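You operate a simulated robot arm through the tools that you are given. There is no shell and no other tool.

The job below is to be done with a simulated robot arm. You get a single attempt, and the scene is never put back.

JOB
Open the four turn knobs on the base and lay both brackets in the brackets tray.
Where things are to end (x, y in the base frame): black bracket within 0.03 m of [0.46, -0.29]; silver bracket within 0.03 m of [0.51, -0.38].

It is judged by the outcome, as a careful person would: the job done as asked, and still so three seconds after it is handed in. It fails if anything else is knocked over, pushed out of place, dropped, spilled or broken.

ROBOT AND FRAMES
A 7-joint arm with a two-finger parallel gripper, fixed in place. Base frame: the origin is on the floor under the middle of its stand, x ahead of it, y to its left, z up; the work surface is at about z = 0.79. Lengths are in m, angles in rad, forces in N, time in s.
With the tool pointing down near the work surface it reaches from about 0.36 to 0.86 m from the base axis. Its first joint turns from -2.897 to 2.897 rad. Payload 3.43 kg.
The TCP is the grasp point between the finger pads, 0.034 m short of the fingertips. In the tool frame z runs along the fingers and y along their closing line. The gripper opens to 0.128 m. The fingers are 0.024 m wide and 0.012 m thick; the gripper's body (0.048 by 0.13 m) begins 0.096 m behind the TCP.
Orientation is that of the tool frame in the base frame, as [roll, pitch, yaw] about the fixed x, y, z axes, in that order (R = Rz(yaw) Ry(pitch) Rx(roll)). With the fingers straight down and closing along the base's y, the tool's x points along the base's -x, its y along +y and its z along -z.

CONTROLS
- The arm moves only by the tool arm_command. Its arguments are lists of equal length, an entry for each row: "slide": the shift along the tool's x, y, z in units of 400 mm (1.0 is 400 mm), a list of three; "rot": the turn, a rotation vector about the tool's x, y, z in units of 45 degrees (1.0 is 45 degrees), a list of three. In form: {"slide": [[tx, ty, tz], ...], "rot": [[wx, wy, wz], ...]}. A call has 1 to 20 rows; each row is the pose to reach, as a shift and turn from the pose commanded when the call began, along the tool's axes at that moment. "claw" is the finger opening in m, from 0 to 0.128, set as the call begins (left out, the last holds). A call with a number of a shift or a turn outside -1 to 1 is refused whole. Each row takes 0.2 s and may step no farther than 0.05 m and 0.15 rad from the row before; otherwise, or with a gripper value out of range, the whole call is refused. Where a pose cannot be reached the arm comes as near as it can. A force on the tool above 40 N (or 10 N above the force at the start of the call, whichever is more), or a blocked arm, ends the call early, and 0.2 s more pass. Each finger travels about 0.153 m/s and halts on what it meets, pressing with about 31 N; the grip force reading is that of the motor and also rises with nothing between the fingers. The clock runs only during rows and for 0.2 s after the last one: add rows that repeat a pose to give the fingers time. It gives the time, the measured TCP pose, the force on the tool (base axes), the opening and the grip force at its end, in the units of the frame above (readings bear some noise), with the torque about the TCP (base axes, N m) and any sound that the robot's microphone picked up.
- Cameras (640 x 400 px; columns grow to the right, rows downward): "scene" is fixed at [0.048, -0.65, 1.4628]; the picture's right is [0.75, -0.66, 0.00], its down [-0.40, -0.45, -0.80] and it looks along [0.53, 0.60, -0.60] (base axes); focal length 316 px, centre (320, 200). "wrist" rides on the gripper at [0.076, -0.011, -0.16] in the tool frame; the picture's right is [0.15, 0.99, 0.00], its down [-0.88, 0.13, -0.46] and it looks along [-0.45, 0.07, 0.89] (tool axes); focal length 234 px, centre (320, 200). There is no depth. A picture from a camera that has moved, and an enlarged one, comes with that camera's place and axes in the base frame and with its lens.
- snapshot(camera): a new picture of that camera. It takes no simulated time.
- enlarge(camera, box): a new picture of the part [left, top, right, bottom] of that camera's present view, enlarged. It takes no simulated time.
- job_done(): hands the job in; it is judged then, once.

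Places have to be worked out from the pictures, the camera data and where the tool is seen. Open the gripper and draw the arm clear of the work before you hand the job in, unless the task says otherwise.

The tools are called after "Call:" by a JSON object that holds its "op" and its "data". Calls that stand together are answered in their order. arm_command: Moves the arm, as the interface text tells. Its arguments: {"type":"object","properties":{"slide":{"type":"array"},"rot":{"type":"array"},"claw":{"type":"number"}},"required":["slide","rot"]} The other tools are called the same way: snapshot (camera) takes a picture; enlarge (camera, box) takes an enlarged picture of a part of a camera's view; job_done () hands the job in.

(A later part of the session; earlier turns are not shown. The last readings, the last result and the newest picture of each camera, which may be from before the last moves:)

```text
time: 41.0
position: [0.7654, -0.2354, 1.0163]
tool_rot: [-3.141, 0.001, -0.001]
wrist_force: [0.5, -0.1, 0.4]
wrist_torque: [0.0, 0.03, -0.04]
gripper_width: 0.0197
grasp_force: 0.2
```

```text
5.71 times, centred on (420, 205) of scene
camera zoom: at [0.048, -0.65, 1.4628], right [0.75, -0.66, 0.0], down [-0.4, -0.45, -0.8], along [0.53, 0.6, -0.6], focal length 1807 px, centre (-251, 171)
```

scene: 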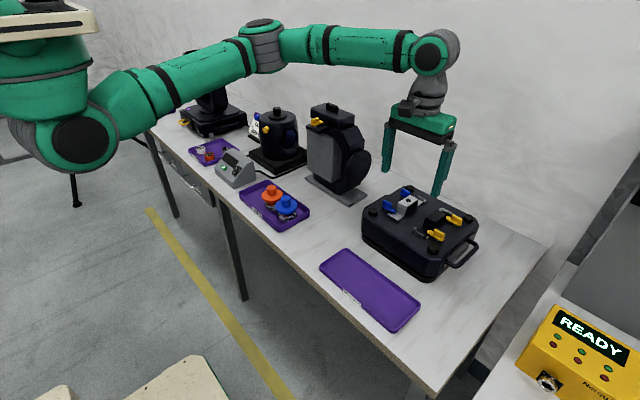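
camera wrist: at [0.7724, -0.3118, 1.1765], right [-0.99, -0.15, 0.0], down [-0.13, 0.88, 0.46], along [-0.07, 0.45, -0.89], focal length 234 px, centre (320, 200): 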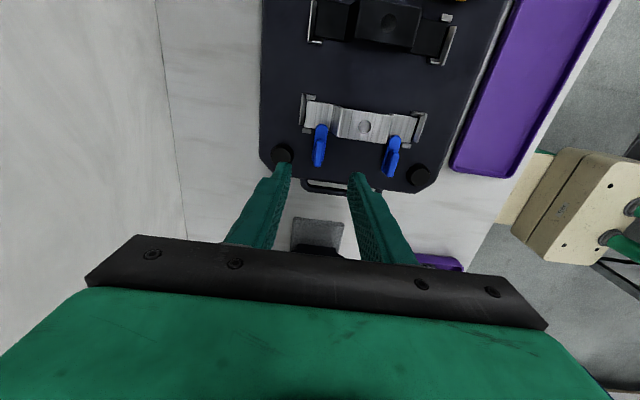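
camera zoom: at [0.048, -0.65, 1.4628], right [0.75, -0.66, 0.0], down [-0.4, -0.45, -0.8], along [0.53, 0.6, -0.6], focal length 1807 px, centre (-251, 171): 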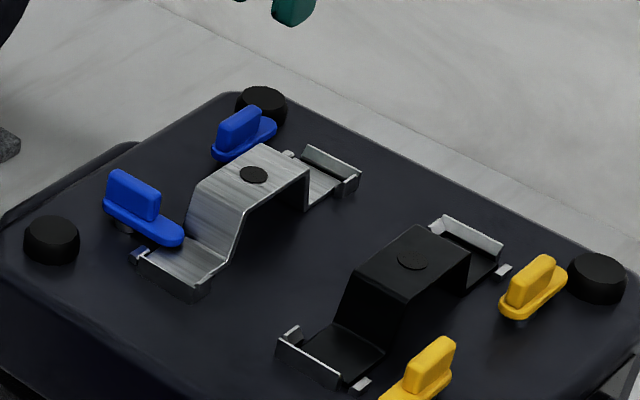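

Three knobs are open. I move to the last one, the near blue knob near (0.677, -0.236), turning again to yaw -π/2.

Call:
{"op": "arm_command", "data": {"slide": [[-0.037, 0, 0], [-0.074, 0, 0], [-0.11, 0, 0], [-0.147, 0, 0], [-0.184, 0, 0], [-0.22, 0, 0], [-0.22, 0, 0]], "rot": [[0, 0, 0.166], [0, 0, 0.333], [0, 0, 0.5], [0, 0, 0.667], [0, 0, 0.834], [0, 0, 1.0], [0, 0, 1.0]], "claw": 0.05}}

Call:
{"op": "arm_command", "data": {"slide": [[0, 0, 0], [0, 0, 0], [0, 0, 0], [0, 0, 0], [0, 0, 0], [0, 0, 0], [0, 0, 0]], "rot": [[0, 0, 0.166], [0, 0, 0.333], [0, 0, 0.5], [0, 0, 0.667], [0, 0, 0.834], [0, 0, 1.0], [0, 0, 1.0]]}}

Call:
{"op": "enlarge", "data": {"camera": "wrist", "box": [295, 125, 345, 185]}}

Call:
{"op": "snapshot", "data": {"camera": "wrist"}}

```text
time: 42.6
position: [0.6773, -0.2373, 1.0163]
tool_rot: [3.14, 0.001, -0.788]
wrist_force: [-0.5, 0.4, -0.6]
wrist_torque: [0.01, 0.02, 0.0]
gripper_width: 0.05
grasp_force: 0.0
```

```text
time: 44.2
position: [0.6765, -0.2373, 1.0164]
tool_rot: [-3.141, -0.001, -1.573]
wrist_force: [-0.3, -0.3, -0.8]
wrist_torque: [0.02, 0.01, 0.02]
gripper_width: 0.0496
grasp_force: 0.0
```

```text
6.67 times, centred on (320, 155) of wrist
camera zoom: at [0.6863, -0.3133, 1.1757], right [-0.99, -0.14, 0.0], down [-0.13, 0.88, 0.46], along [-0.07, 0.45, -0.89], focal length 1561 px, centre (320, 500)
```

zoom: 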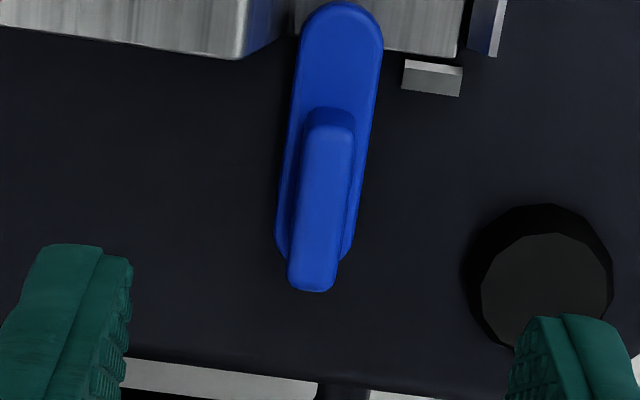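

```text
taken
camera wrist: at [0.6863, -0.3133, 1.1757], right [-0.99, -0.14, 0.0], down [-0.13, 0.88, 0.46], along [-0.07, 0.45, -0.89], focal length 234 px, centre (320, 200)
```

wrist: 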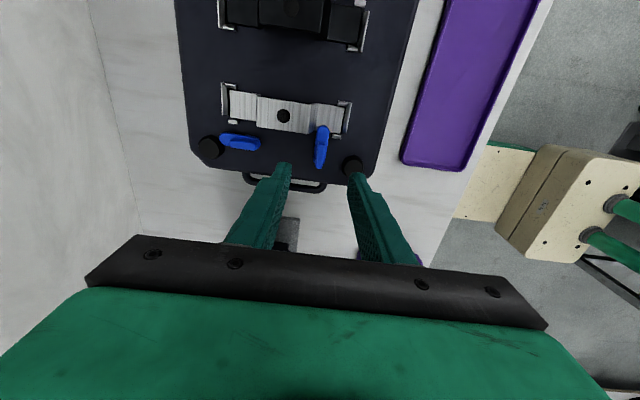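

The near blue fin is almost exactly centred (within 1–1.5 mm in y). I make that small correction, descend and close.

Call:
{"op": "arm_command", "data": {"slide": [[-0.0035, -0.0005, 0.04], [-0.0035, -0.0005, 0.08], [-0.0035, -0.0005, 0.12], [-0.0035, -0.0005, 0.16], [-0.0035, -0.0005, 0.201], [-0.0035, -0.0005, 0.201]], "rot": [[0, 0, 0], [0, 0, 0], [0, 0, 0], [0, 0, 0], [0, 0, 0], [0, 0, 0]]}}

Call:
{"op": "arm_command", "data": {"slide": [[0, 0, 0], [0, 0, 0], [0, 0, 0]], "rot": [[0, 0, 0], [0, 0, 0], [0, 0, 0]], "claw": 0.004}}

Call:
{"op": "enlarge", "data": {"camera": "scene", "box": [360, 165, 440, 225]}}

```text
time: 45.6
position: [0.6758, -0.2365, 0.9347]
tool_rot: [-3.141, 0.0, -1.572]
wrist_force: [0.1, 0.5, -0.3]
wrist_torque: [0.0, 0.01, 0.01]
gripper_width: 0.0501
grasp_force: 0.0
```

```text
time: 46.4
position: [0.6771, -0.2373, 0.9338]
tool_rot: [3.142, 0.0, -1.574]
wrist_force: [-3.0, -5.0, -2.1]
wrist_torque: [1.21, 0.03, -0.02]
gripper_width: 0.0088
grasp_force: 43.3
```

```text
6.67 times, centred on (400, 195) of scene
camera zoom: at [0.048, -0.65, 1.4628], right [0.75, -0.66, 0.0], down [-0.4, -0.45, -0.8], along [0.53, 0.6, -0.6], focal length 2108 px, centre (-213, 233)
```

zoom: 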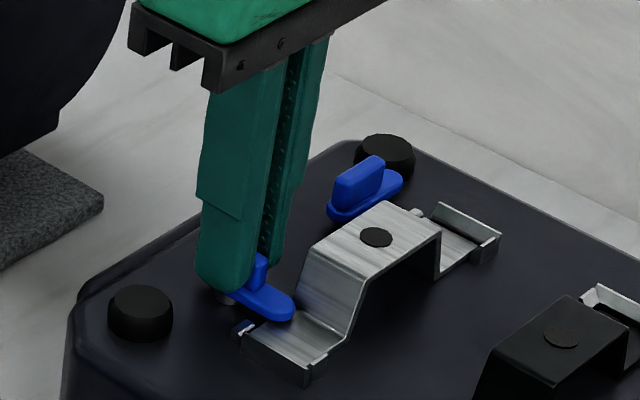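

The grip is centred, with small forces. I turn clockwise 45° (tongue to -x), then another 45°.

Call:
{"op": "arm_command", "data": {"slide": [[0, 0, 0], [0, 0, 0], [0, 0, 0], [0, 0, 0], [0, 0, 0], [0, 0, 0], [0, 0, 0]], "rot": [[0, 0, 0.166], [0, 0, 0.333], [0, 0, 0.5], [0, 0, 0.667], [0, 0, 0.834], [0, 0, 1.0], [0, 0, 1.0]]}}

Call:
{"op": "enlarge", "data": {"camera": "scene", "box": [360, 165, 440, 225]}}

```text
time: 48.0
position: [0.6758, -0.2371, 0.9341]
tool_rot: [3.14, -0.001, -2.362]
wrist_force: [-16.0, -8.4, -14.4]
wrist_torque: [0.4, -0.31, -0.02]
gripper_width: 0.009
grasp_force: 42.5
```

```text
6.67 times, centred on (400, 195) of scene
camera zoom: at [0.048, -0.65, 1.4628], right [0.75, -0.66, 0.0], down [-0.4, -0.45, -0.8], along [0.53, 0.6, -0.6], focal length 2108 px, centre (-213, 233)
```

zoom: 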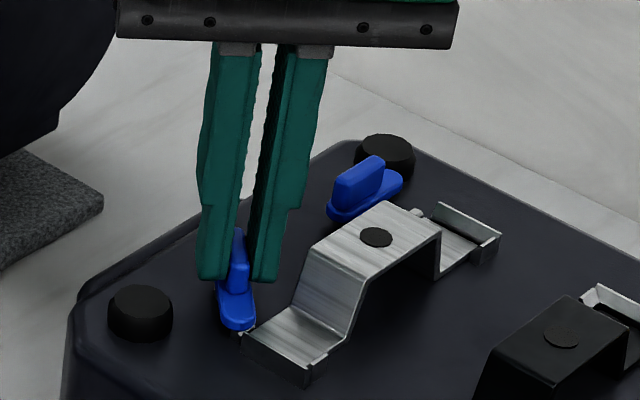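

The knob follows; the forces have grown to about 20 N, so I yield 0.8 mm in their direction while turning the last 45°.

Call:
{"op": "arm_command", "data": {"slide": [[0.002, 0.0005, 0.0012], [0.002, 0.0005, 0.0012], [0.002, 0.0005, 0.0012], [0.002, 0.0005, 0.0012], [0.002, 0.0005, 0.0012], [0.002, 0.0005, 0.0012], [0.002, 0.0005, 0.0012]], "rot": [[0, 0, 0.166], [0, 0, 0.333], [0, 0, 0.5], [0, 0, 0.667], [0, 0, 0.834], [0, 0, 1.0], [0, 0, 1.0]]}}

Call:
{"op": "enlarge", "data": {"camera": "scene", "box": [360, 165, 440, 225]}}

```text
time: 49.6
position: [0.6746, -0.2358, 0.9348]
tool_rot: [3.14, -0.001, 3.138]
wrist_force: [-27.7, 6.1, -10.7]
wrist_torque: [0.09, 1.02, 0.18]
gripper_width: 0.0086
grasp_force: 42.3
```

```text
6.67 times, centred on (400, 195) of scene
camera zoom: at [0.048, -0.65, 1.4628], right [0.75, -0.66, 0.0], down [-0.4, -0.45, -0.8], along [0.53, 0.6, -0.6], focal length 2108 px, centre (-213, 233)
```

zoom: 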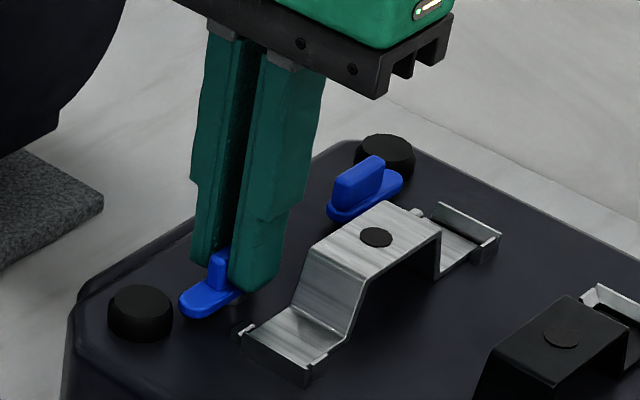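

The near blue knob has made its quarter turn too. I relax the -x pull by releasing to 0.02 m, then lift.

Call:
{"op": "arm_command", "data": {"slide": [[0, 0, 0], [0, 0, 0]], "rot": [[0, 0, 0], [0, 0, 0]], "claw": 0.02}}

Call:
{"op": "arm_command", "data": {"slide": [[0, 0, -0.02], [0, 0, -0.05], [0, 0, -0.1], [0, 0, -0.15], [0, 0, -0.2], [0, 0, -0.2]], "rot": [[0, 0, 0], [0, 0, 0], [0, 0, 0], [0, 0, 0], [0, 0, 0], [0, 0, 0]]}}

Call:
{"op": "enlarge", "data": {"camera": "scene", "box": [360, 170, 480, 250]}}

Call:
{"op": "snapshot", "data": {"camera": "wrist"}}

```text
time: 50.2
position: [0.6768, -0.2363, 0.9363]
tool_rot: [3.141, 0.001, 3.14]
wrist_force: [-0.3, 0.3, -0.6]
wrist_torque: [0.0, -0.03, -0.01]
gripper_width: 0.0199
grasp_force: 0.2
```

```text
time: 51.6
position: [0.6756, -0.235, 1.0151]
tool_rot: [-3.14, 0.001, 3.14]
wrist_force: [-0.4, -0.4, -0.6]
wrist_torque: [-0.01, -0.01, 0.0]
gripper_width: 0.0198
grasp_force: 0.0
```

```text
5.00 times, centred on (420, 210) of scene
camera zoom: at [0.048, -0.65, 1.4628], right [0.75, -0.66, 0.0], down [-0.4, -0.45, -0.8], along [0.53, 0.6, -0.6], focal length 1581 px, centre (-180, 150)
```

zoom: 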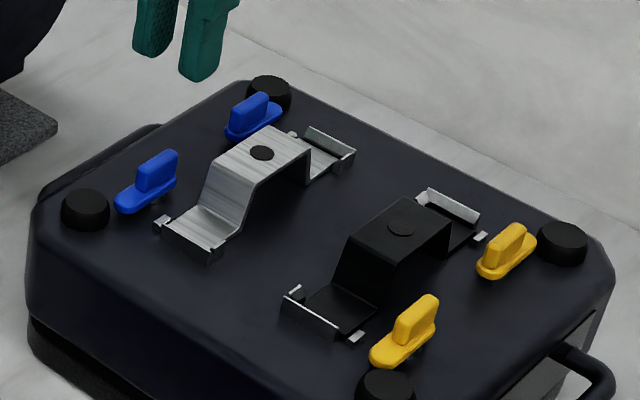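

```text
taken
camera wrist: at [0.5987, -0.2474, 1.1747], right [-0.15, 0.99, 0.0], down [0.88, 0.13, 0.46], along [0.45, 0.07, -0.89], focal length 234 px, centre (320, 200)
```

wrist: 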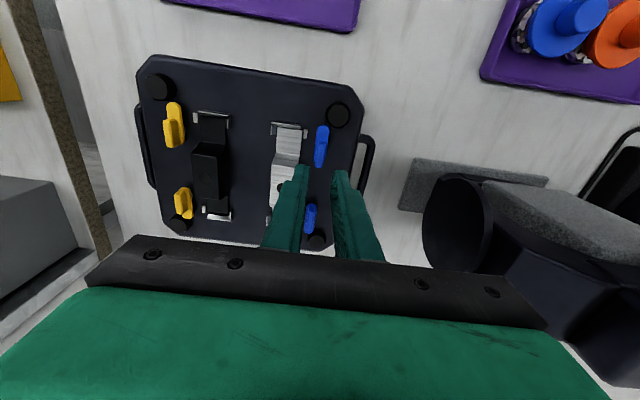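

All four knobs are open. Next is the black bracket: its crown top is at z≈0.916 and should be centred near (0.7205, -0.366), about 31 mm wide in y. I move above it, still at yaw π so the fingers close along y, and check.

Call:
{"op": "arm_command", "data": {"slide": [[-0.0225, -0.0655, 0], [-0.045, -0.131, 0], [-0.0675, -0.1965, 0], [-0.09, -0.262, 0], [-0.1123, -0.3275, 0], [-0.1123, -0.3275, 0]], "rot": [[0, 0, 0], [0, 0, 0], [0, 0, 0], [0, 0, 0], [0, 0, 0], [0, 0, 0]], "claw": 0.064}}

Call:
{"op": "snapshot", "data": {"camera": "wrist"}}

Call:
{"op": "enlarge", "data": {"camera": "wrist", "box": [270, 90, 380, 200]}}

Call:
{"op": "enlarge", "data": {"camera": "scene", "box": [310, 240, 430, 340]}}

```text
time: 53.0
position: [0.7183, -0.368, 1.0139]
tool_rot: [3.141, 0.0, 3.14]
wrist_force: [-0.7, 0.3, 0.5]
wrist_torque: [0.0, 0.0, 0.03]
gripper_width: 0.0638
grasp_force: 0.0
```

```text
taken
camera wrist: at [0.6424, -0.3796, 1.1746], right [-0.14, 0.99, 0.0], down [0.88, 0.13, 0.46], along [0.45, 0.07, -0.89], focal length 234 px, centre (320, 200)
```

wrist: 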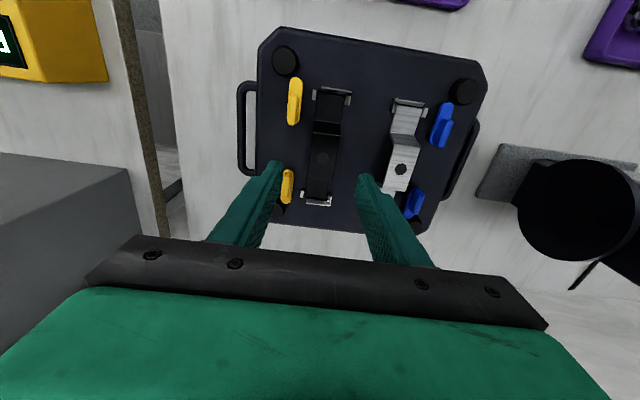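

```text
3.64 times, centred on (325, 145) of wrist
camera zoom: at [0.6424, -0.3796, 1.1746], right [-0.14, 0.99, 0.0], down [0.88, 0.13, 0.46], along [0.45, 0.07, -0.89], focal length 852 px, centre (302, 400)
```

zoom: 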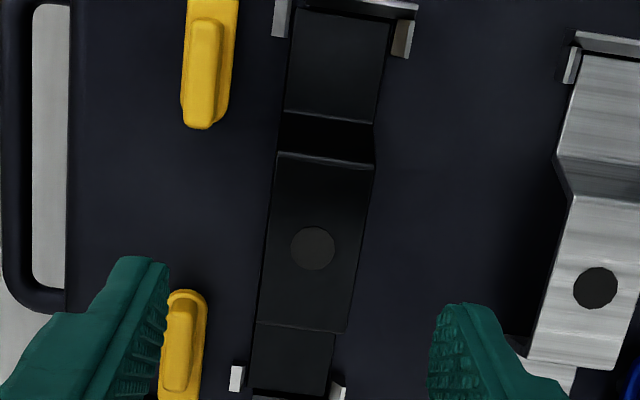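

```text
4.00 times, centred on (370, 290) of scene
camera zoom: at [0.048, -0.65, 1.4628], right [0.75, -0.66, 0.0], down [-0.4, -0.45, -0.8], along [0.53, 0.6, -0.6], focal length 1265 px, centre (120, -160)
```

zoom: 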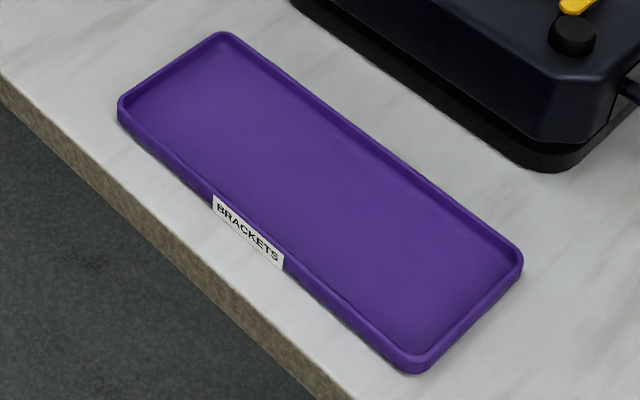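

The rivet on the black crown shows about 3 mm to +y and 2 mm to +x of the tool axis, so the crown is near (0.7205, -0.365). I correct, then descend around the crown to z≈0.934 with a 0.05 opening; the fingers' x-range (0.708–0.732) clears the opened knobs.

Call:
{"op": "arm_command", "data": {"slide": [[-0.006, 0.0075, 0.0], [-0.006, 0.0075, 0.05], [-0.006, 0.0075, 0.1], [-0.006, 0.0075, 0.14], [-0.006, 0.0075, 0.175], [-0.006, 0.0075, 0.2], [-0.006, 0.0075, 0.2]], "rot": [[0, 0, 0], [0, 0, 0], [0, 0, 0], [0, 0, 0], [0, 0, 0], [0, 0, 0], [0, 0, 0]], "claw": 0.05}}

Call:
{"op": "enlarge", "data": {"camera": "scene", "box": [390, 180, 480, 250]}}

Call:
{"op": "enlarge", "data": {"camera": "wrist", "box": [250, 90, 400, 250]}}

```text
time: 54.6
position: [0.7235, -0.3648, 0.9351]
tool_rot: [3.141, 0.001, 3.141]
wrist_force: [0.3, -0.3, 0.8]
wrist_torque: [0.03, -0.01, 0.01]
gripper_width: 0.0502
grasp_force: 0.1
```

```text
5.71 times, centred on (435, 215) of scene
camera zoom: at [0.048, -0.65, 1.4628], right [0.75, -0.66, 0.0], down [-0.4, -0.45, -0.8], along [0.53, 0.6, -0.6], focal length 1807 px, centre (-337, 114)
```

zoom: 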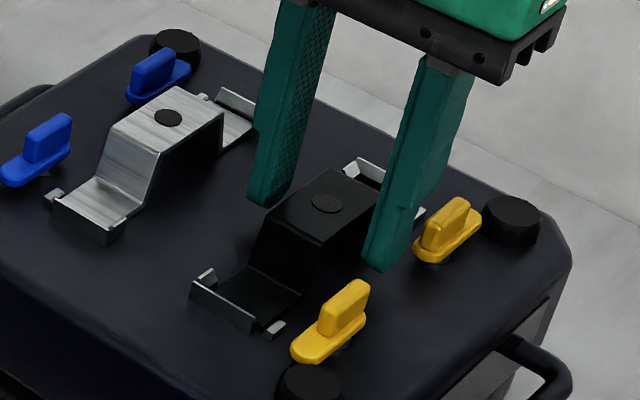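

```text
2.50 times, centred on (325, 170) of wrist
camera zoom: at [0.6463, -0.3758, 1.0945], right [-0.14, 0.99, 0.0], down [0.88, 0.13, 0.46], along [0.45, 0.07, -0.89], focal length 585 px, centre (308, 275)
```

zoom: 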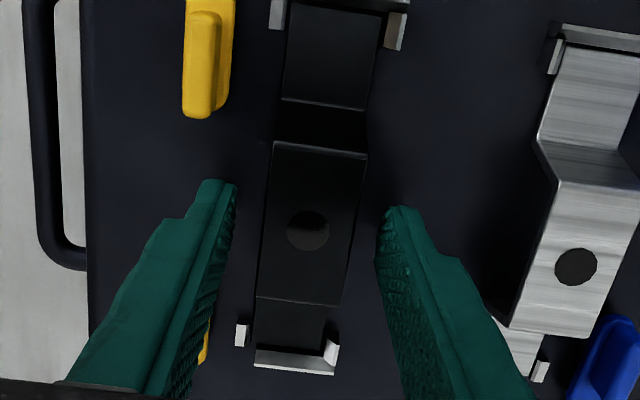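

The fingers straddle the crown evenly at z=0.935. I close the gripper on the crown's sides and read the force.

Call:
{"op": "arm_command", "data": {"slide": [[0, 0, 0], [0, 0, 0], [0, 0, 0]], "rot": [[0, 0, 0], [0, 0, 0], [0, 0, 0]], "claw": 0.02}}

Call:
{"op": "enlarge", "data": {"camera": "scene", "box": [390, 180, 480, 250]}}

```text
time: 55.4
position: [0.7237, -0.3643, 0.9345]
tool_rot: [-3.141, 0.0, 3.138]
wrist_force: [-0.1, -0.7, -0.4]
wrist_torque: [-0.01, -0.08, -0.03]
gripper_width: 0.0294
grasp_force: 30.8
```

```text
5.71 times, centred on (435, 215) of scene
camera zoom: at [0.048, -0.65, 1.4628], right [0.75, -0.66, 0.0], down [-0.4, -0.45, -0.8], along [0.53, 0.6, -0.6], focal length 1807 px, centre (-337, 114)
```

zoom: 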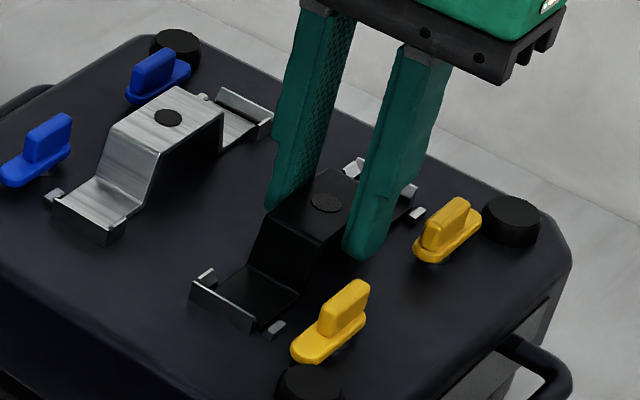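

The black bracket is gripped (29.4 mm, 31 N). I lift slowly straight up by 2 cm first and look.

Call:
{"op": "arm_command", "data": {"slide": [[0, 0, -0.01], [0, 0, -0.02], [0, 0, -0.035], [0, 0, -0.05], [0, 0, -0.05]], "rot": [[0, 0, 0], [0, 0, 0], [0, 0, 0], [0, 0, 0], [0, 0, 0]]}}

Call:
{"op": "enlarge", "data": {"camera": "scene", "box": [390, 170, 480, 240]}}

```text
time: 56.6
position: [0.7244, -0.365, 0.9548]
tool_rot: [-3.142, -0.001, 3.14]
wrist_force: [-0.7, 0.0, 0.5]
wrist_torque: [0.0, -0.01, -0.01]
gripper_width: 0.0296
grasp_force: 31.0
```

```text
5.71 times, centred on (435, 205) of scene
camera zoom: at [0.048, -0.65, 1.4628], right [0.75, -0.66, 0.0], down [-0.4, -0.45, -0.8], along [0.53, 0.6, -0.6], focal length 1807 px, centre (-337, 171)
```

zoom: 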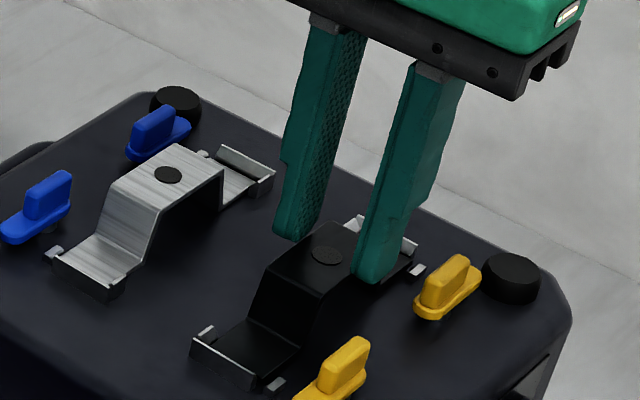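

The bracket seems not to have risen with the fingers although the opening still reads 29.6 mm. I zoom in before doing anything else.

Call:
{"op": "enlarge", "data": {"camera": "scene", "box": [415, 185, 465, 225]}}

Call:
{"op": "enlarge", "data": {"camera": "wrist", "box": [270, 110, 370, 250]}}

```text
10.00 times, centred on (440, 205) of scene
camera zoom: at [0.048, -0.65, 1.4628], right [0.75, -0.66, 0.0], down [-0.4, -0.45, -0.8], along [0.53, 0.6, -0.6], focal length 3163 px, centre (-880, 150)
```

zoom: 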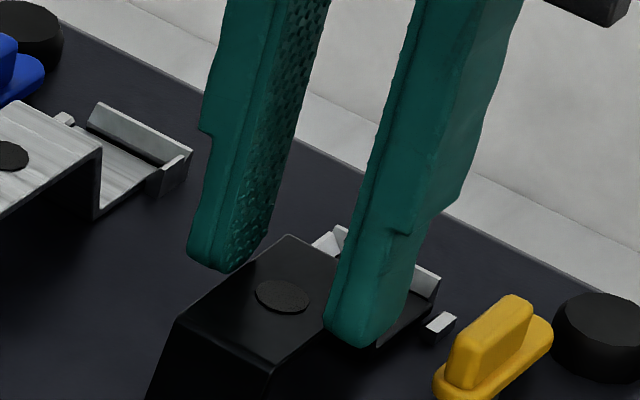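

```text
2.86 times, centred on (320, 180) of wrist
camera zoom: at [0.6466, -0.3755, 1.1149], right [-0.14, 0.99, 0.0], down [0.88, 0.13, 0.46], along [0.45, 0.07, -0.89], focal length 669 px, centre (320, 257)
```

zoom: 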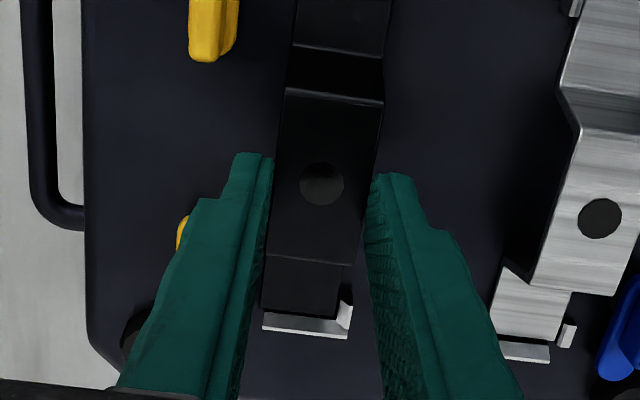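

The fingers appear to have slid up the crown while the bracket stayed. I open the gripper and back up a little for a clear look at the bracket seat before retrying.

Call:
{"op": "arm_command", "data": {"slide": [[0, 0, 0], [0, 0, 0]], "rot": [[0, 0, 0], [0, 0, 0]], "claw": 0.05}}

Call:
{"op": "enlarge", "data": {"camera": "scene", "box": [410, 185, 470, 235]}}

Call:
{"op": "enlarge", "data": {"camera": "wrist", "box": [270, 70, 370, 240]}}

```text
time: 57.2
position: [0.7238, -0.364, 0.9568]
tool_rot: [3.14, -0.001, 3.141]
wrist_force: [0.6, -0.8, 0.5]
wrist_torque: [0.03, 0.01, -0.01]
gripper_width: 0.05
grasp_force: 0.0
```

```text
8.00 times, centred on (440, 210) of scene
camera zoom: at [0.048, -0.65, 1.4628], right [0.75, -0.66, 0.0], down [-0.4, -0.45, -0.8], along [0.53, 0.6, -0.6], focal length 2530 px, centre (-640, 120)
```

zoom: 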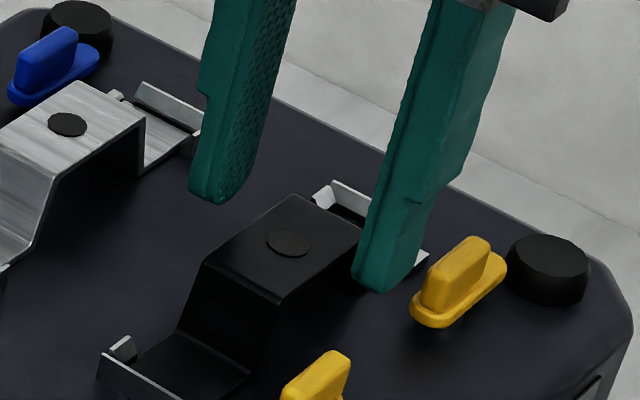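

```text
2.35 times, centred on (320, 155) of wrist
camera zoom: at [0.6465, -0.3755, 1.1149], right [-0.14, 0.99, 0.0], down [0.88, 0.13, 0.46], along [0.45, 0.07, -0.89], focal length 551 px, centre (320, 306)
```

zoom: 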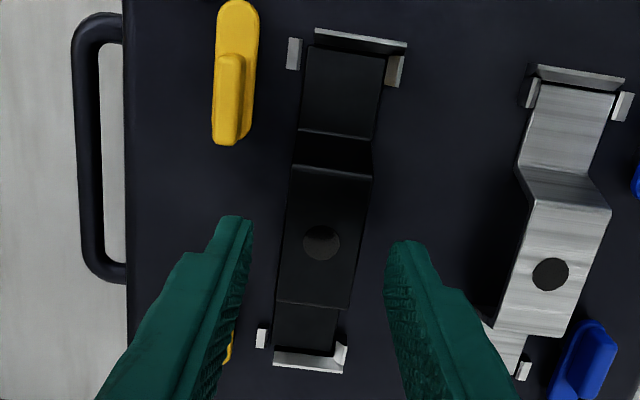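

The bracket sits back in its seat undisturbed. I regrip deeper (fingertips about 1 cm above the base's top) and 2.5 mm further to -x, right over the rivet, and will then lift in small steps while reading the force.

Call:
{"op": "arm_command", "data": {"slide": [[0.006, 0, 0.0], [0.006, 0, 0.025], [0.006, 0, 0.05], [0.006, 0, 0.065], [0.006, 0, 0.078], [0.006, 0, 0.078]], "rot": [[0, 0, 0], [0, 0, 0], [0, 0, 0], [0, 0, 0], [0, 0, 0], [0, 0, 0]]}}

Call:
{"op": "arm_command", "data": {"slide": [[0, 0, 0], [0, 0, 0], [0, 0, 0]], "rot": [[0, 0, 0], [0, 0, 0], [0, 0, 0]], "claw": 0.0}}

Call:
{"op": "arm_command", "data": {"slide": [[0, 0, -0.005]], "rot": [[0, 0, 0]]}}

Call:
{"op": "enlarge", "data": {"camera": "scene", "box": [410, 185, 470, 235]}}

```text
time: 58.6
position: [0.7207, -0.3643, 0.9243]
tool_rot: [-3.141, 0.0, 3.141]
wrist_force: [0.1, -0.1, 0.5]
wrist_torque: [0.03, -0.01, -0.02]
gripper_width: 0.0498
grasp_force: 0.0
```

```text
time: 59.4
position: [0.7201, -0.3651, 0.9246]
tool_rot: [3.141, -0.001, 3.14]
wrist_force: [-0.4, 1.1, 0.6]
wrist_torque: [0.01, 0.01, 0.02]
gripper_width: 0.0292
grasp_force: 30.5
```

```text
time: 59.8
position: [0.7214, -0.3646, 0.9267]
tool_rot: [3.141, 0.0, 3.139]
wrist_force: [-0.6, -0.8, -2.0]
wrist_torque: [-0.02, 0.01, -0.02]
gripper_width: 0.0296
grasp_force: 30.6
```

```text
8.00 times, centred on (440, 210) of scene
camera zoom: at [0.048, -0.65, 1.4628], right [0.75, -0.66, 0.0], down [-0.4, -0.45, -0.8], along [0.53, 0.6, -0.6], focal length 2530 px, centre (-640, 120)
```

zoom: 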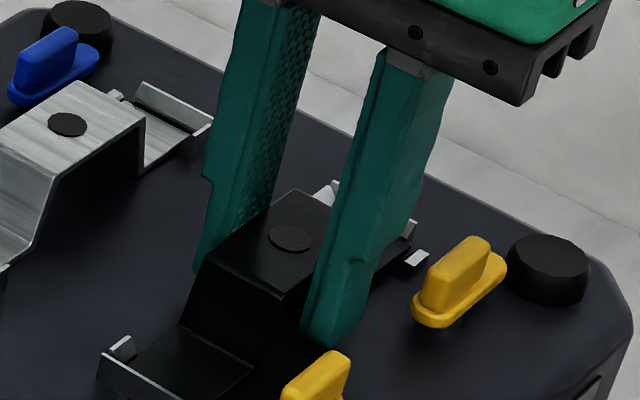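

After a 2 mm lift the rivet has risen about 2 mm with the gripper, and the pull is only ~2 N. I go on another 4 mm.

Call:
{"op": "arm_command", "data": {"slide": [[0, 0, -0.005], [0, 0, -0.01], [0, 0, -0.01]], "rot": [[0, 0, 0], [0, 0, 0], [0, 0, 0]]}}

Call:
{"op": "enlarge", "data": {"camera": "scene", "box": [410, 185, 470, 235]}}

```text
time: 60.6
position: [0.7205, -0.3645, 0.9306]
tool_rot: [-3.14, -0.001, 3.141]
wrist_force: [0.5, -0.5, -1.5]
wrist_torque: [-0.02, 0.01, 0.0]
gripper_width: 0.0293
grasp_force: 31.0
```

```text
8.00 times, centred on (440, 210) of scene
camera zoom: at [0.048, -0.65, 1.4628], right [0.75, -0.66, 0.0], down [-0.4, -0.45, -0.8], along [0.53, 0.6, -0.6], focal length 2530 px, centre (-640, 120)
```

zoom: 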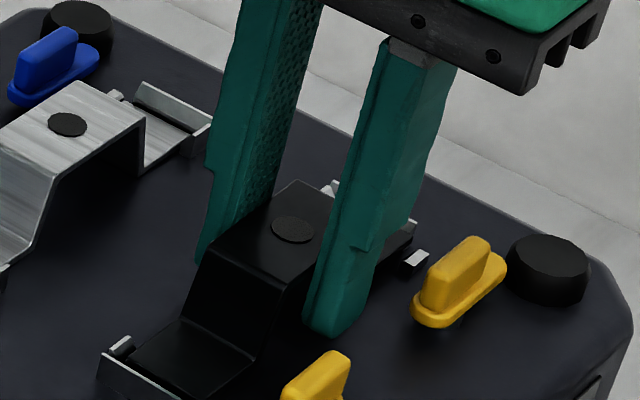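

The bracket keeps rising with the gripper (rivet up ~6 mm now, load ≈1.5 N). I continue upward another 12 mm slowly.

Call:
{"op": "arm_command", "data": {"slide": [[0, 0, -0.0075], [0, 0, -0.015], [0, 0, -0.0225], [0, 0, -0.03], [0, 0, -0.03]], "rot": [[0, 0, 0], [0, 0, 0], [0, 0, 0], [0, 0, 0], [0, 0, 0]]}}

Call:
{"op": "enlarge", "data": {"camera": "scene", "box": [410, 185, 470, 235]}}

```text
time: 61.8
position: [0.7204, -0.3639, 0.9414]
tool_rot: [-3.141, -0.001, 3.14]
wrist_force: [0.0, -0.1, -1.4]
wrist_torque: [-0.01, 0.02, -0.01]
gripper_width: 0.0295
grasp_force: 31.2
```

```text
8.00 times, centred on (440, 210) of scene
camera zoom: at [0.048, -0.65, 1.4628], right [0.75, -0.66, 0.0], down [-0.4, -0.45, -0.8], along [0.53, 0.6, -0.6], focal length 2530 px, centre (-640, 120)
```

zoom: 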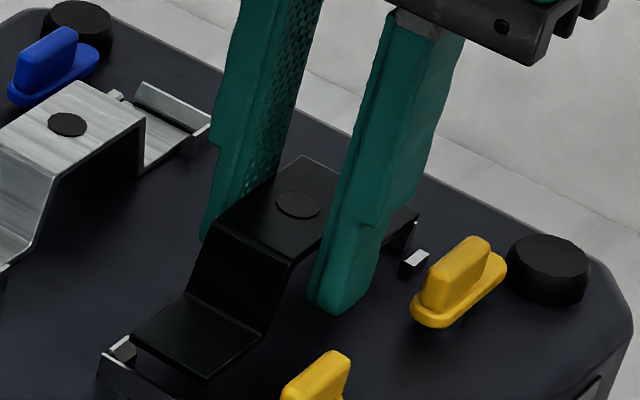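

The bracket is fully clear of its fences and has not slipped. I lift it to z≈1.03.

Call:
{"op": "arm_command", "data": {"slide": [[0, 0, -0.025], [0, 0, -0.06], [0, 0, -0.1], [0, 0, -0.14], [0, 0, -0.18], [0, 0, -0.21], [0, 0, -0.2215], [0, 0, -0.2215]], "rot": [[0, 0, 0], [0, 0, 0], [0, 0, 0], [0, 0, 0], [0, 0, 0], [0, 0, 0], [0, 0, 0], [0, 0, 0]]}}

Call:
{"op": "snapshot", "data": {"camera": "scene"}}

Call:
{"op": "snapshot", "data": {"camera": "wrist"}}

```text
time: 63.6
position: [0.7213, -0.3638, 1.0311]
tool_rot: [-3.141, -0.001, 3.139]
wrist_force: [-0.9, -0.4, -1.0]
wrist_torque: [-0.01, 0.0, -0.02]
gripper_width: 0.0296
grasp_force: 31.2
```

```text
taken
```

scene: 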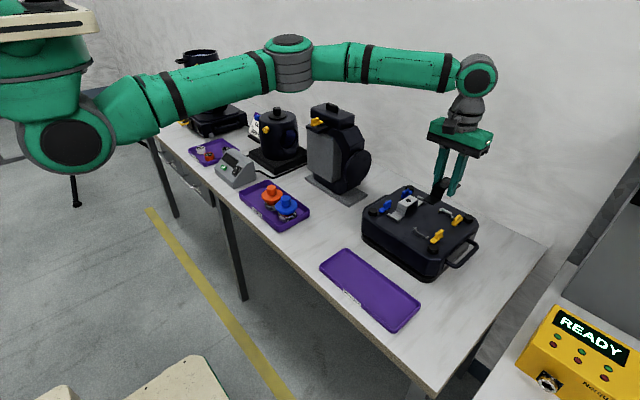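

```text
taken
camera wrist: at [0.6443, -0.3753, 1.1902], right [-0.14, 0.99, 0.0], down [0.88, 0.13, 0.46], along [0.45, 0.07, -0.89], focal length 234 px, centre (320, 200)
```

wrist: 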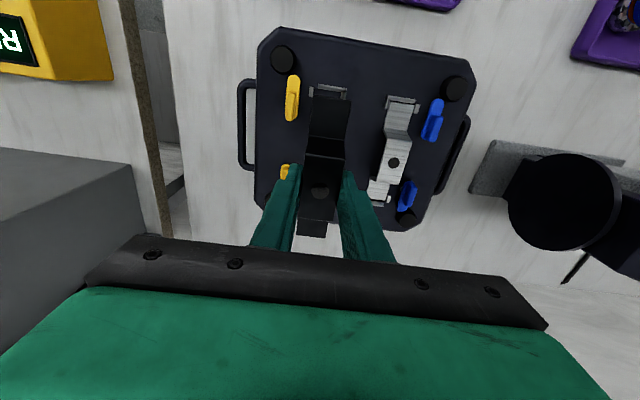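

The bracket hangs level in the grip. Before carrying it over, I measure the tray's rim and floor with enlarged views.

Call:
{"op": "enlarge", "data": {"camera": "scene", "box": [315, 243, 375, 288]}}

Call:
{"op": "enlarge", "data": {"camera": "scene", "box": [370, 290, 430, 335]}}

```text
8.89 times, centred on (345, 266) of scene
camera zoom: at [0.048, -0.65, 1.4628], right [0.75, -0.66, 0.0], down [-0.4, -0.45, -0.8], along [0.53, 0.6, -0.6], focal length 2811 px, centre (98, -382)
```

zoom: 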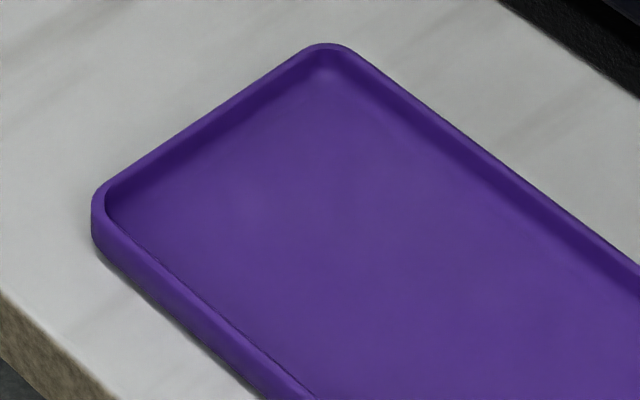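

```text
8.89 times, centred on (400, 312) of scene
camera zoom: at [0.048, -0.65, 1.4628], right [0.75, -0.66, 0.0], down [-0.4, -0.45, -0.8], along [0.53, 0.6, -0.6], focal length 2811 px, centre (-391, -800)
```

zoom: 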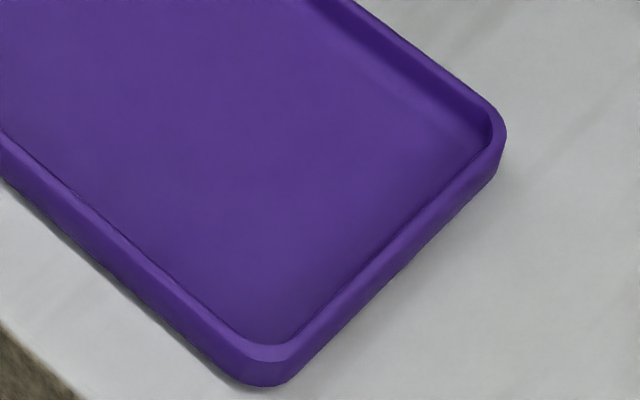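

The tray's rim is about 13–16 mm high (top near z≈0.806) and the inside spans roughly x 0.434–0.528, y -0.461…-0.22, so the brackets must lie with their length along y. I carry the black bracket at z≈1.03 halfway toward the tray while turning 45°.

Call:
{"op": "arm_command", "data": {"slide": [[0.04, 0.012, 0], [0.08, 0.024, 0], [0.12, 0.036, 0], [0.16, 0.048, 0], [0.2, 0.06, 0], [0.24, 0.072, 0], [0.28, 0.084, 0], [0.32, 0.096, 0], [0.32, 0.096, 0]], "rot": [[0, 0, -0.125], [0, 0, -0.25], [0, 0, -0.375], [0, 0, -0.5], [0, 0, -0.625], [0, 0, -0.75], [0, 0, -0.875], [0, 0, -1.0], [0, 0, -1.0]]}}

```text
time: 65.6
position: [0.5934, -0.3263, 1.0304]
tool_rot: [3.141, -0.002, -2.356]
wrist_force: [-0.6, -0.3, -1.4]
wrist_torque: [-0.01, 0.0, 0.03]
gripper_width: 0.0293
grasp_force: 30.7
```

Halfway, still gripping well (29.3 mm). I carry on to above (0.465, -0.287) with the other 45°, so the bracket's length lies along y.

Call:
{"op": "arm_command", "data": {"slide": [[0.0197, 0.0371, 0], [0.0394, 0.0741, 0], [0.059, 0.1112, 0], [0.0788, 0.1483, 0], [0.0984, 0.1853, 0], [0.118, 0.2224, 0], [0.1378, 0.2594, 0], [0.1575, 0.2965, 0], [0.1575, 0.2965, 0]], "rot": [[0, 0, -0.125], [0, 0, -0.25], [0, 0, -0.375], [0, 0, -0.5], [0, 0, -0.625], [0, 0, -0.75], [0, 0, -0.875], [0, 0, -1.0], [0, 0, -1.0]]}}

Call:
{"op": "snapshot", "data": {"camera": "scene"}}

Call:
{"op": "snapshot", "data": {"camera": "wrist"}}

```text
time: 67.6
position: [0.4645, -0.2856, 1.0295]
tool_rot: [3.141, 0.0, -1.572]
wrist_force: [-1.0, -2.0, -1.6]
wrist_torque: [0.01, 0.01, 0.0]
gripper_width: 0.0294
grasp_force: 31.3
```

```text
taken
```

scene: 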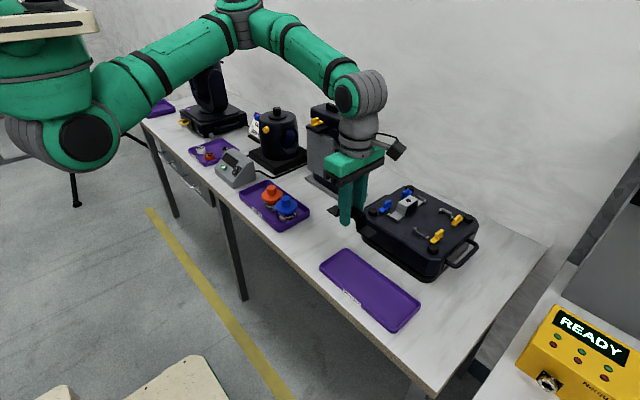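

```text
taken
camera wrist: at [0.4755, -0.3621, 1.1896], right [-0.99, -0.15, 0.0], down [-0.13, 0.88, 0.46], along [-0.07, 0.45, -0.89], focal length 234 px, centre (320, 200)
```

wrist: 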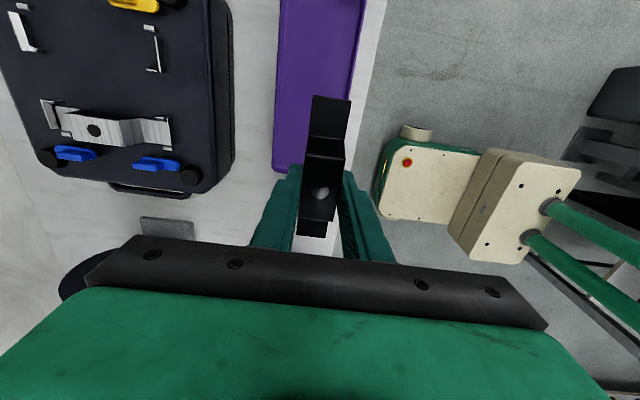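

The bracket is over the tray with its length along y. I lower to z≈0.88, which keeps the feet roughly 4 cm above the tray floor, and check the alignment.

Call:
{"op": "arm_command", "data": {"slide": [[0, 0, 0.05], [0, 0, 0.1], [0, 0, 0.16], [0, 0, 0.22], [0, 0, 0.28], [0, 0, 0.33], [0, 0, 0.36], [0, 0, 0.374], [0, 0, 0.374]], "rot": [[0, 0, 0], [0, 0, 0], [0, 0, 0], [0, 0, 0], [0, 0, 0], [0, 0, 0], [0, 0, 0], [0, 0, 0], [0, 0, 0]]}}

Call:
{"op": "enlarge", "data": {"camera": "scene", "box": [310, 210, 430, 300]}}

Call:
{"op": "enlarge", "data": {"camera": "wrist", "box": [220, 0, 420, 260]}}

```text
time: 69.6
position: [0.4663, -0.287, 0.8804]
tool_rot: [3.141, -0.001, -1.572]
wrist_force: [0.4, -0.5, -1.8]
wrist_torque: [0.02, -0.02, 0.02]
gripper_width: 0.0293
grasp_force: 31.0
```

```text
4.44 times, centred on (370, 255) of scene
camera zoom: at [0.048, -0.65, 1.4628], right [0.75, -0.66, 0.0], down [-0.4, -0.45, -0.8], along [0.53, 0.6, -0.6], focal length 1406 px, centre (98, -44)
```

zoom: 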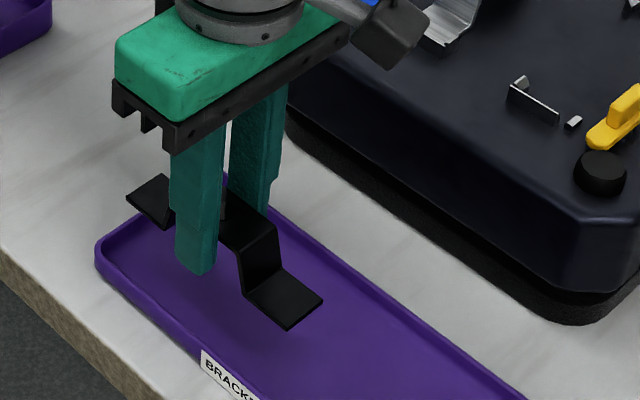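

```text
1.54 times, centred on (320, 130) of wrist
camera zoom: at [0.4749, -0.363, 1.0404], right [-0.99, -0.14, 0.0], down [-0.13, 0.88, 0.46], along [-0.07, 0.45, -0.89], focal length 360 px, centre (320, 308)
```

zoom: 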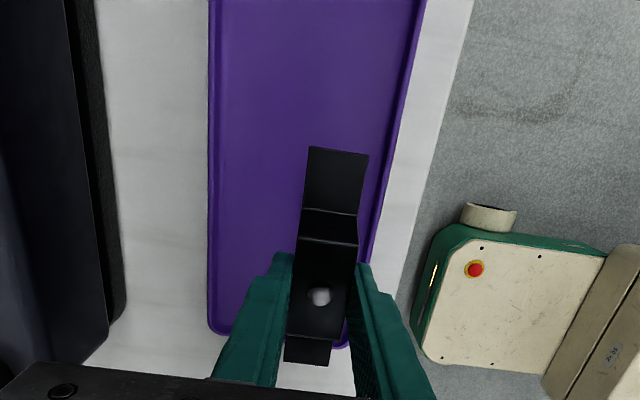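

The bracket's +y end is at y≈-0.216, too close to the tray's end rim, since the bracket's middle lies a few mm to +y of the grip. I will shift by -10 mm in y; first I zoom in on the near rim to see the finger clearance there.

Call:
{"op": "enlarge", "data": {"camera": "wrist", "box": [290, 120, 390, 240]}}

Call:
{"op": "enlarge", "data": {"camera": "scene", "box": [325, 225, 385, 275]}}

```text
3.33 times, centred on (340, 180) of wrist
camera zoom: at [0.4749, -0.363, 1.0404], right [-0.99, -0.14, 0.0], down [-0.13, 0.88, 0.46], along [-0.07, 0.45, -0.89], focal length 781 px, centre (253, 267)
```

zoom: 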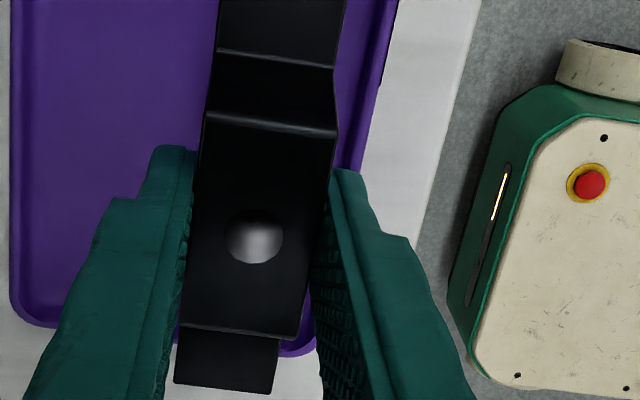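

```text
8.00 times, centred on (355, 250) of scene
camera zoom: at [0.048, -0.65, 1.4628], right [0.75, -0.66, 0.0], down [-0.4, -0.45, -0.8], along [0.53, 0.6, -0.6], focal length 2530 px, centre (40, -200)
```

zoom: 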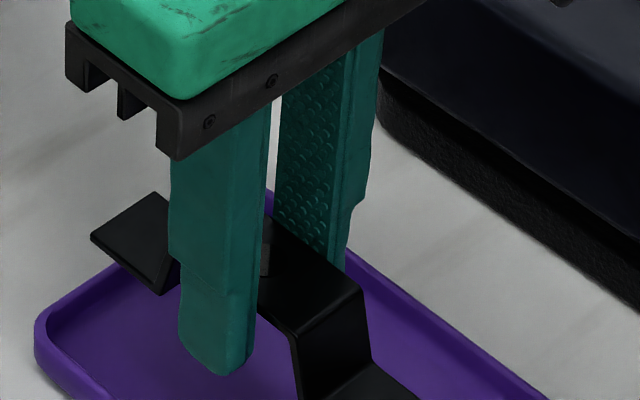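

The near rim's inside face is at x≈0.436 and my finger's outer face at about 0.440, so there is room. I shift 10 mm to -y and lower to z≈0.848.

Call:
{"op": "arm_command", "data": {"slide": [[0.0125, 0, 0], [0.025, 0, 0], [0.025, 0, 0.02], [0.025, 0, 0.04], [0.025, 0, 0.06], [0.025, 0, 0.075], [0.025, 0, 0.081], [0.025, 0, 0.081]], "rot": [[0, 0, 0], [0, 0, 0], [0, 0, 0], [0, 0, 0], [0, 0, 0], [0, 0, 0], [0, 0, 0], [0, 0, 0]]}}

Call:
{"op": "enlarge", "data": {"camera": "scene", "box": [315, 225, 405, 295]}}

Call:
{"op": "enlarge", "data": {"camera": "wrist", "box": [260, 110, 380, 240]}}

```text
time: 71.4
position: [0.4641, -0.2949, 0.847]
tool_rot: [-3.141, 0.0, -1.572]
wrist_force: [-0.3, -0.6, -1.0]
wrist_torque: [-0.01, 0.04, -0.02]
gripper_width: 0.0295
grasp_force: 31.4
```

```text
5.71 times, centred on (360, 260) of scene
camera zoom: at [0.048, -0.65, 1.4628], right [0.75, -0.66, 0.0], down [-0.4, -0.45, -0.8], along [0.53, 0.6, -0.6], focal length 1807 px, centre (91, -143)
```

zoom: 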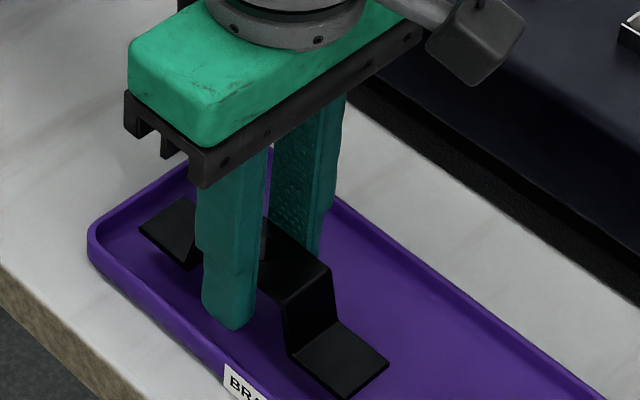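

```text
3.08 times, centred on (320, 175) of wrist
camera zoom: at [0.4747, -0.3721, 1.0074], right [-0.99, -0.14, 0.0], down [-0.13, 0.88, 0.46], along [-0.07, 0.45, -0.89], focal length 720 px, centre (320, 277)
```

zoom: 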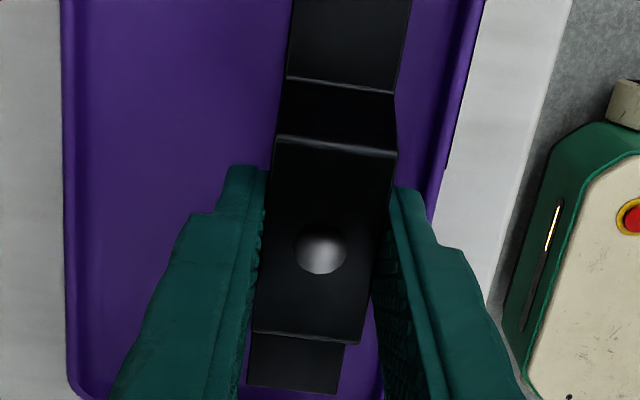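

The bracket lies within the tray outline with a few mm to spare at each end. I lower 5 mm more, then by small steps until the feet touch.

Call:
{"op": "arm_command", "data": {"slide": [[0, 0, 0.004], [0, 0, 0.008], [0, 0, 0.0125], [0, 0, 0.0125]], "rot": [[0, 0, 0], [0, 0, 0], [0, 0, 0], [0, 0, 0]]}}

Call:
{"op": "arm_command", "data": {"slide": [[0, 0, 0.003], [0, 0, 0.005]], "rot": [[0, 0, 0], [0, 0, 0]]}}

```text
time: 72.4
position: [0.4652, -0.2964, 0.8438]
tool_rot: [3.141, 0.0, -1.574]
wrist_force: [0.1, -0.6, -1.3]
wrist_torque: [0.01, -0.03, -0.01]
gripper_width: 0.0295
grasp_force: 31.2
```

```text
time: 73.0
position: [0.4655, -0.2968, 0.8409]
tool_rot: [-3.14, 0.0, -1.572]
wrist_force: [0.5, -0.3, -2.3]
wrist_torque: [-0.02, -0.02, 0.01]
gripper_width: 0.0295
grasp_force: 30.4
```

No contact yet at z≈0.841. I go on down in 1–2 mm steps.

Call:
{"op": "arm_command", "data": {"slide": [[0, 0, 0.0025], [0, 0, 0.004]], "rot": [[0, 0, 0], [0, 0, 0]]}}

Call:
{"op": "enlarge", "data": {"camera": "scene", "box": [315, 235, 395, 300]}}

```text
time: 73.6
position: [0.4638, -0.2962, 0.8397]
tool_rot: [3.14, 0.0, -1.573]
wrist_force: [-0.1, 0.2, -1.1]
wrist_torque: [0.02, 0.02, 0.02]
gripper_width: 0.0292
grasp_force: 31.1
```

```text
6.15 times, centred on (355, 268) of scene
camera zoom: at [0.048, -0.65, 1.4628], right [0.75, -0.66, 0.0], down [-0.4, -0.45, -0.8], along [0.53, 0.6, -0.6], focal length 1946 px, centre (105, -215)
```

zoom: 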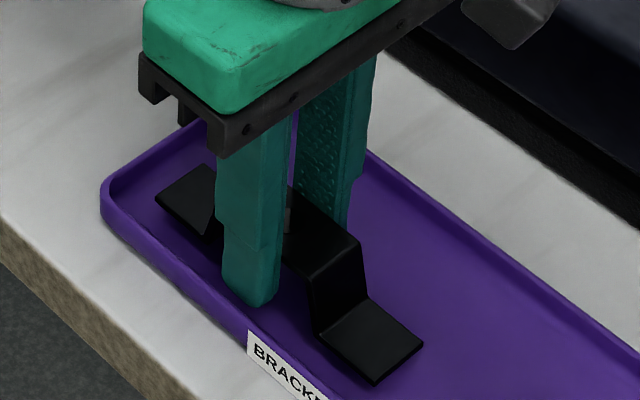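

Still free and the fingertip is just inside the rim. I continue with 1.6 mm steps.

Call:
{"op": "arm_command", "data": {"slide": [[0, 0, 0.002], [0, 0, 0.004]], "rot": [[0, 0, 0], [0, 0, 0]]}}

Call:
{"op": "arm_command", "data": {"slide": [[0, 0, 0.002], [0, 0, 0.004]], "rot": [[0, 0, 0], [0, 0, 0]]}}

```text
time: 74.2
position: [0.4657, -0.2959, 0.8373]
tool_rot: [-3.14, -0.001, -1.573]
wrist_force: [0.4, 0.2, -1.4]
wrist_torque: [0.01, -0.02, 0.03]
gripper_width: 0.0295
grasp_force: 31.1
```

```text
time: 74.8
position: [0.4648, -0.2964, 0.8375]
tool_rot: [3.141, 0.0, -1.574]
wrist_force: [-0.6, 0.6, -1.8]
wrist_torque: [0.0, -0.01, 0.0]
gripper_width: 0.0292
grasp_force: 31.2
```

Commanded height is about 0.836 and still no contact. I continue in the same small steps, checking each time.

Call:
{"op": "arm_command", "data": {"slide": [[0, 0, 0.002], [0, 0, 0.004]], "rot": [[0, 0, 0], [0, 0, 0]]}}

Call:
{"op": "arm_command", "data": {"slide": [[0, 0, 0.002], [0, 0, 0.004]], "rot": [[0, 0, 0], [0, 0, 0]]}}

Call:
{"op": "enlarge", "data": {"camera": "scene", "box": [315, 235, 395, 300]}}

Call:
{"op": "enlarge", "data": {"camera": "wrist", "box": [260, 110, 380, 240]}}

```text
time: 75.4
position: [0.4647, -0.2957, 0.8349]
tool_rot: [-3.141, -0.001, -1.572]
wrist_force: [0.0, -0.4, -1.3]
wrist_torque: [-0.01, 0.02, -0.01]
gripper_width: 0.0297
grasp_force: 30.7
```

```text
time: 76.0
position: [0.4643, -0.2971, 0.8342]
tool_rot: [-3.14, 0.0, -1.573]
wrist_force: [0.3, -0.8, -1.5]
wrist_torque: [0.0, -0.01, 0.04]
gripper_width: 0.0294
grasp_force: 31.2
```

```text
6.15 times, centred on (355, 268) of scene
camera zoom: at [0.048, -0.65, 1.4628], right [0.75, -0.66, 0.0], down [-0.4, -0.45, -0.8], along [0.53, 0.6, -0.6], focal length 1946 px, centre (105, -215)
```

zoom: 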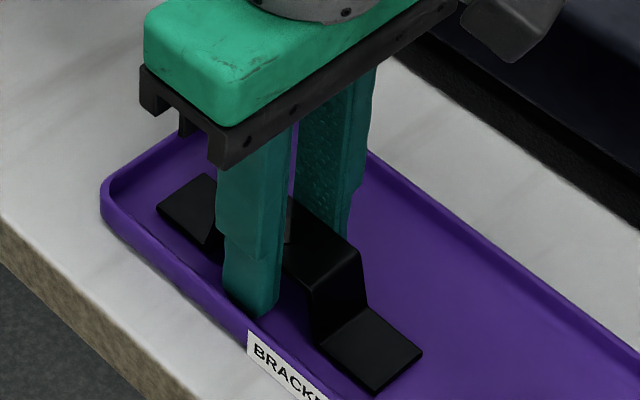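

```text
3.08 times, centred on (320, 175) of wrist
camera zoom: at [0.4745, -0.3725, 0.993], right [-0.99, -0.14, 0.0], down [-0.13, 0.88, 0.46], along [-0.07, 0.45, -0.89], focal length 720 px, centre (320, 277)
```

zoom: 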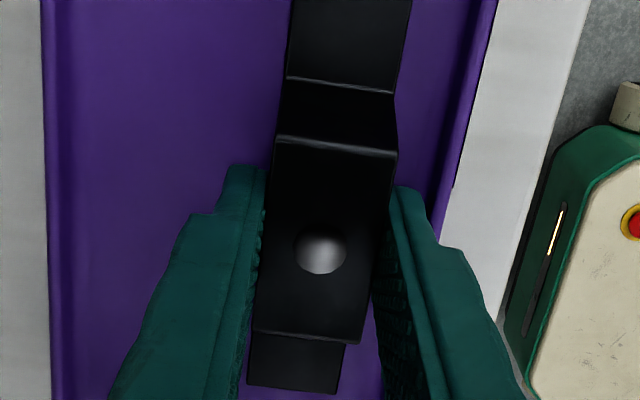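

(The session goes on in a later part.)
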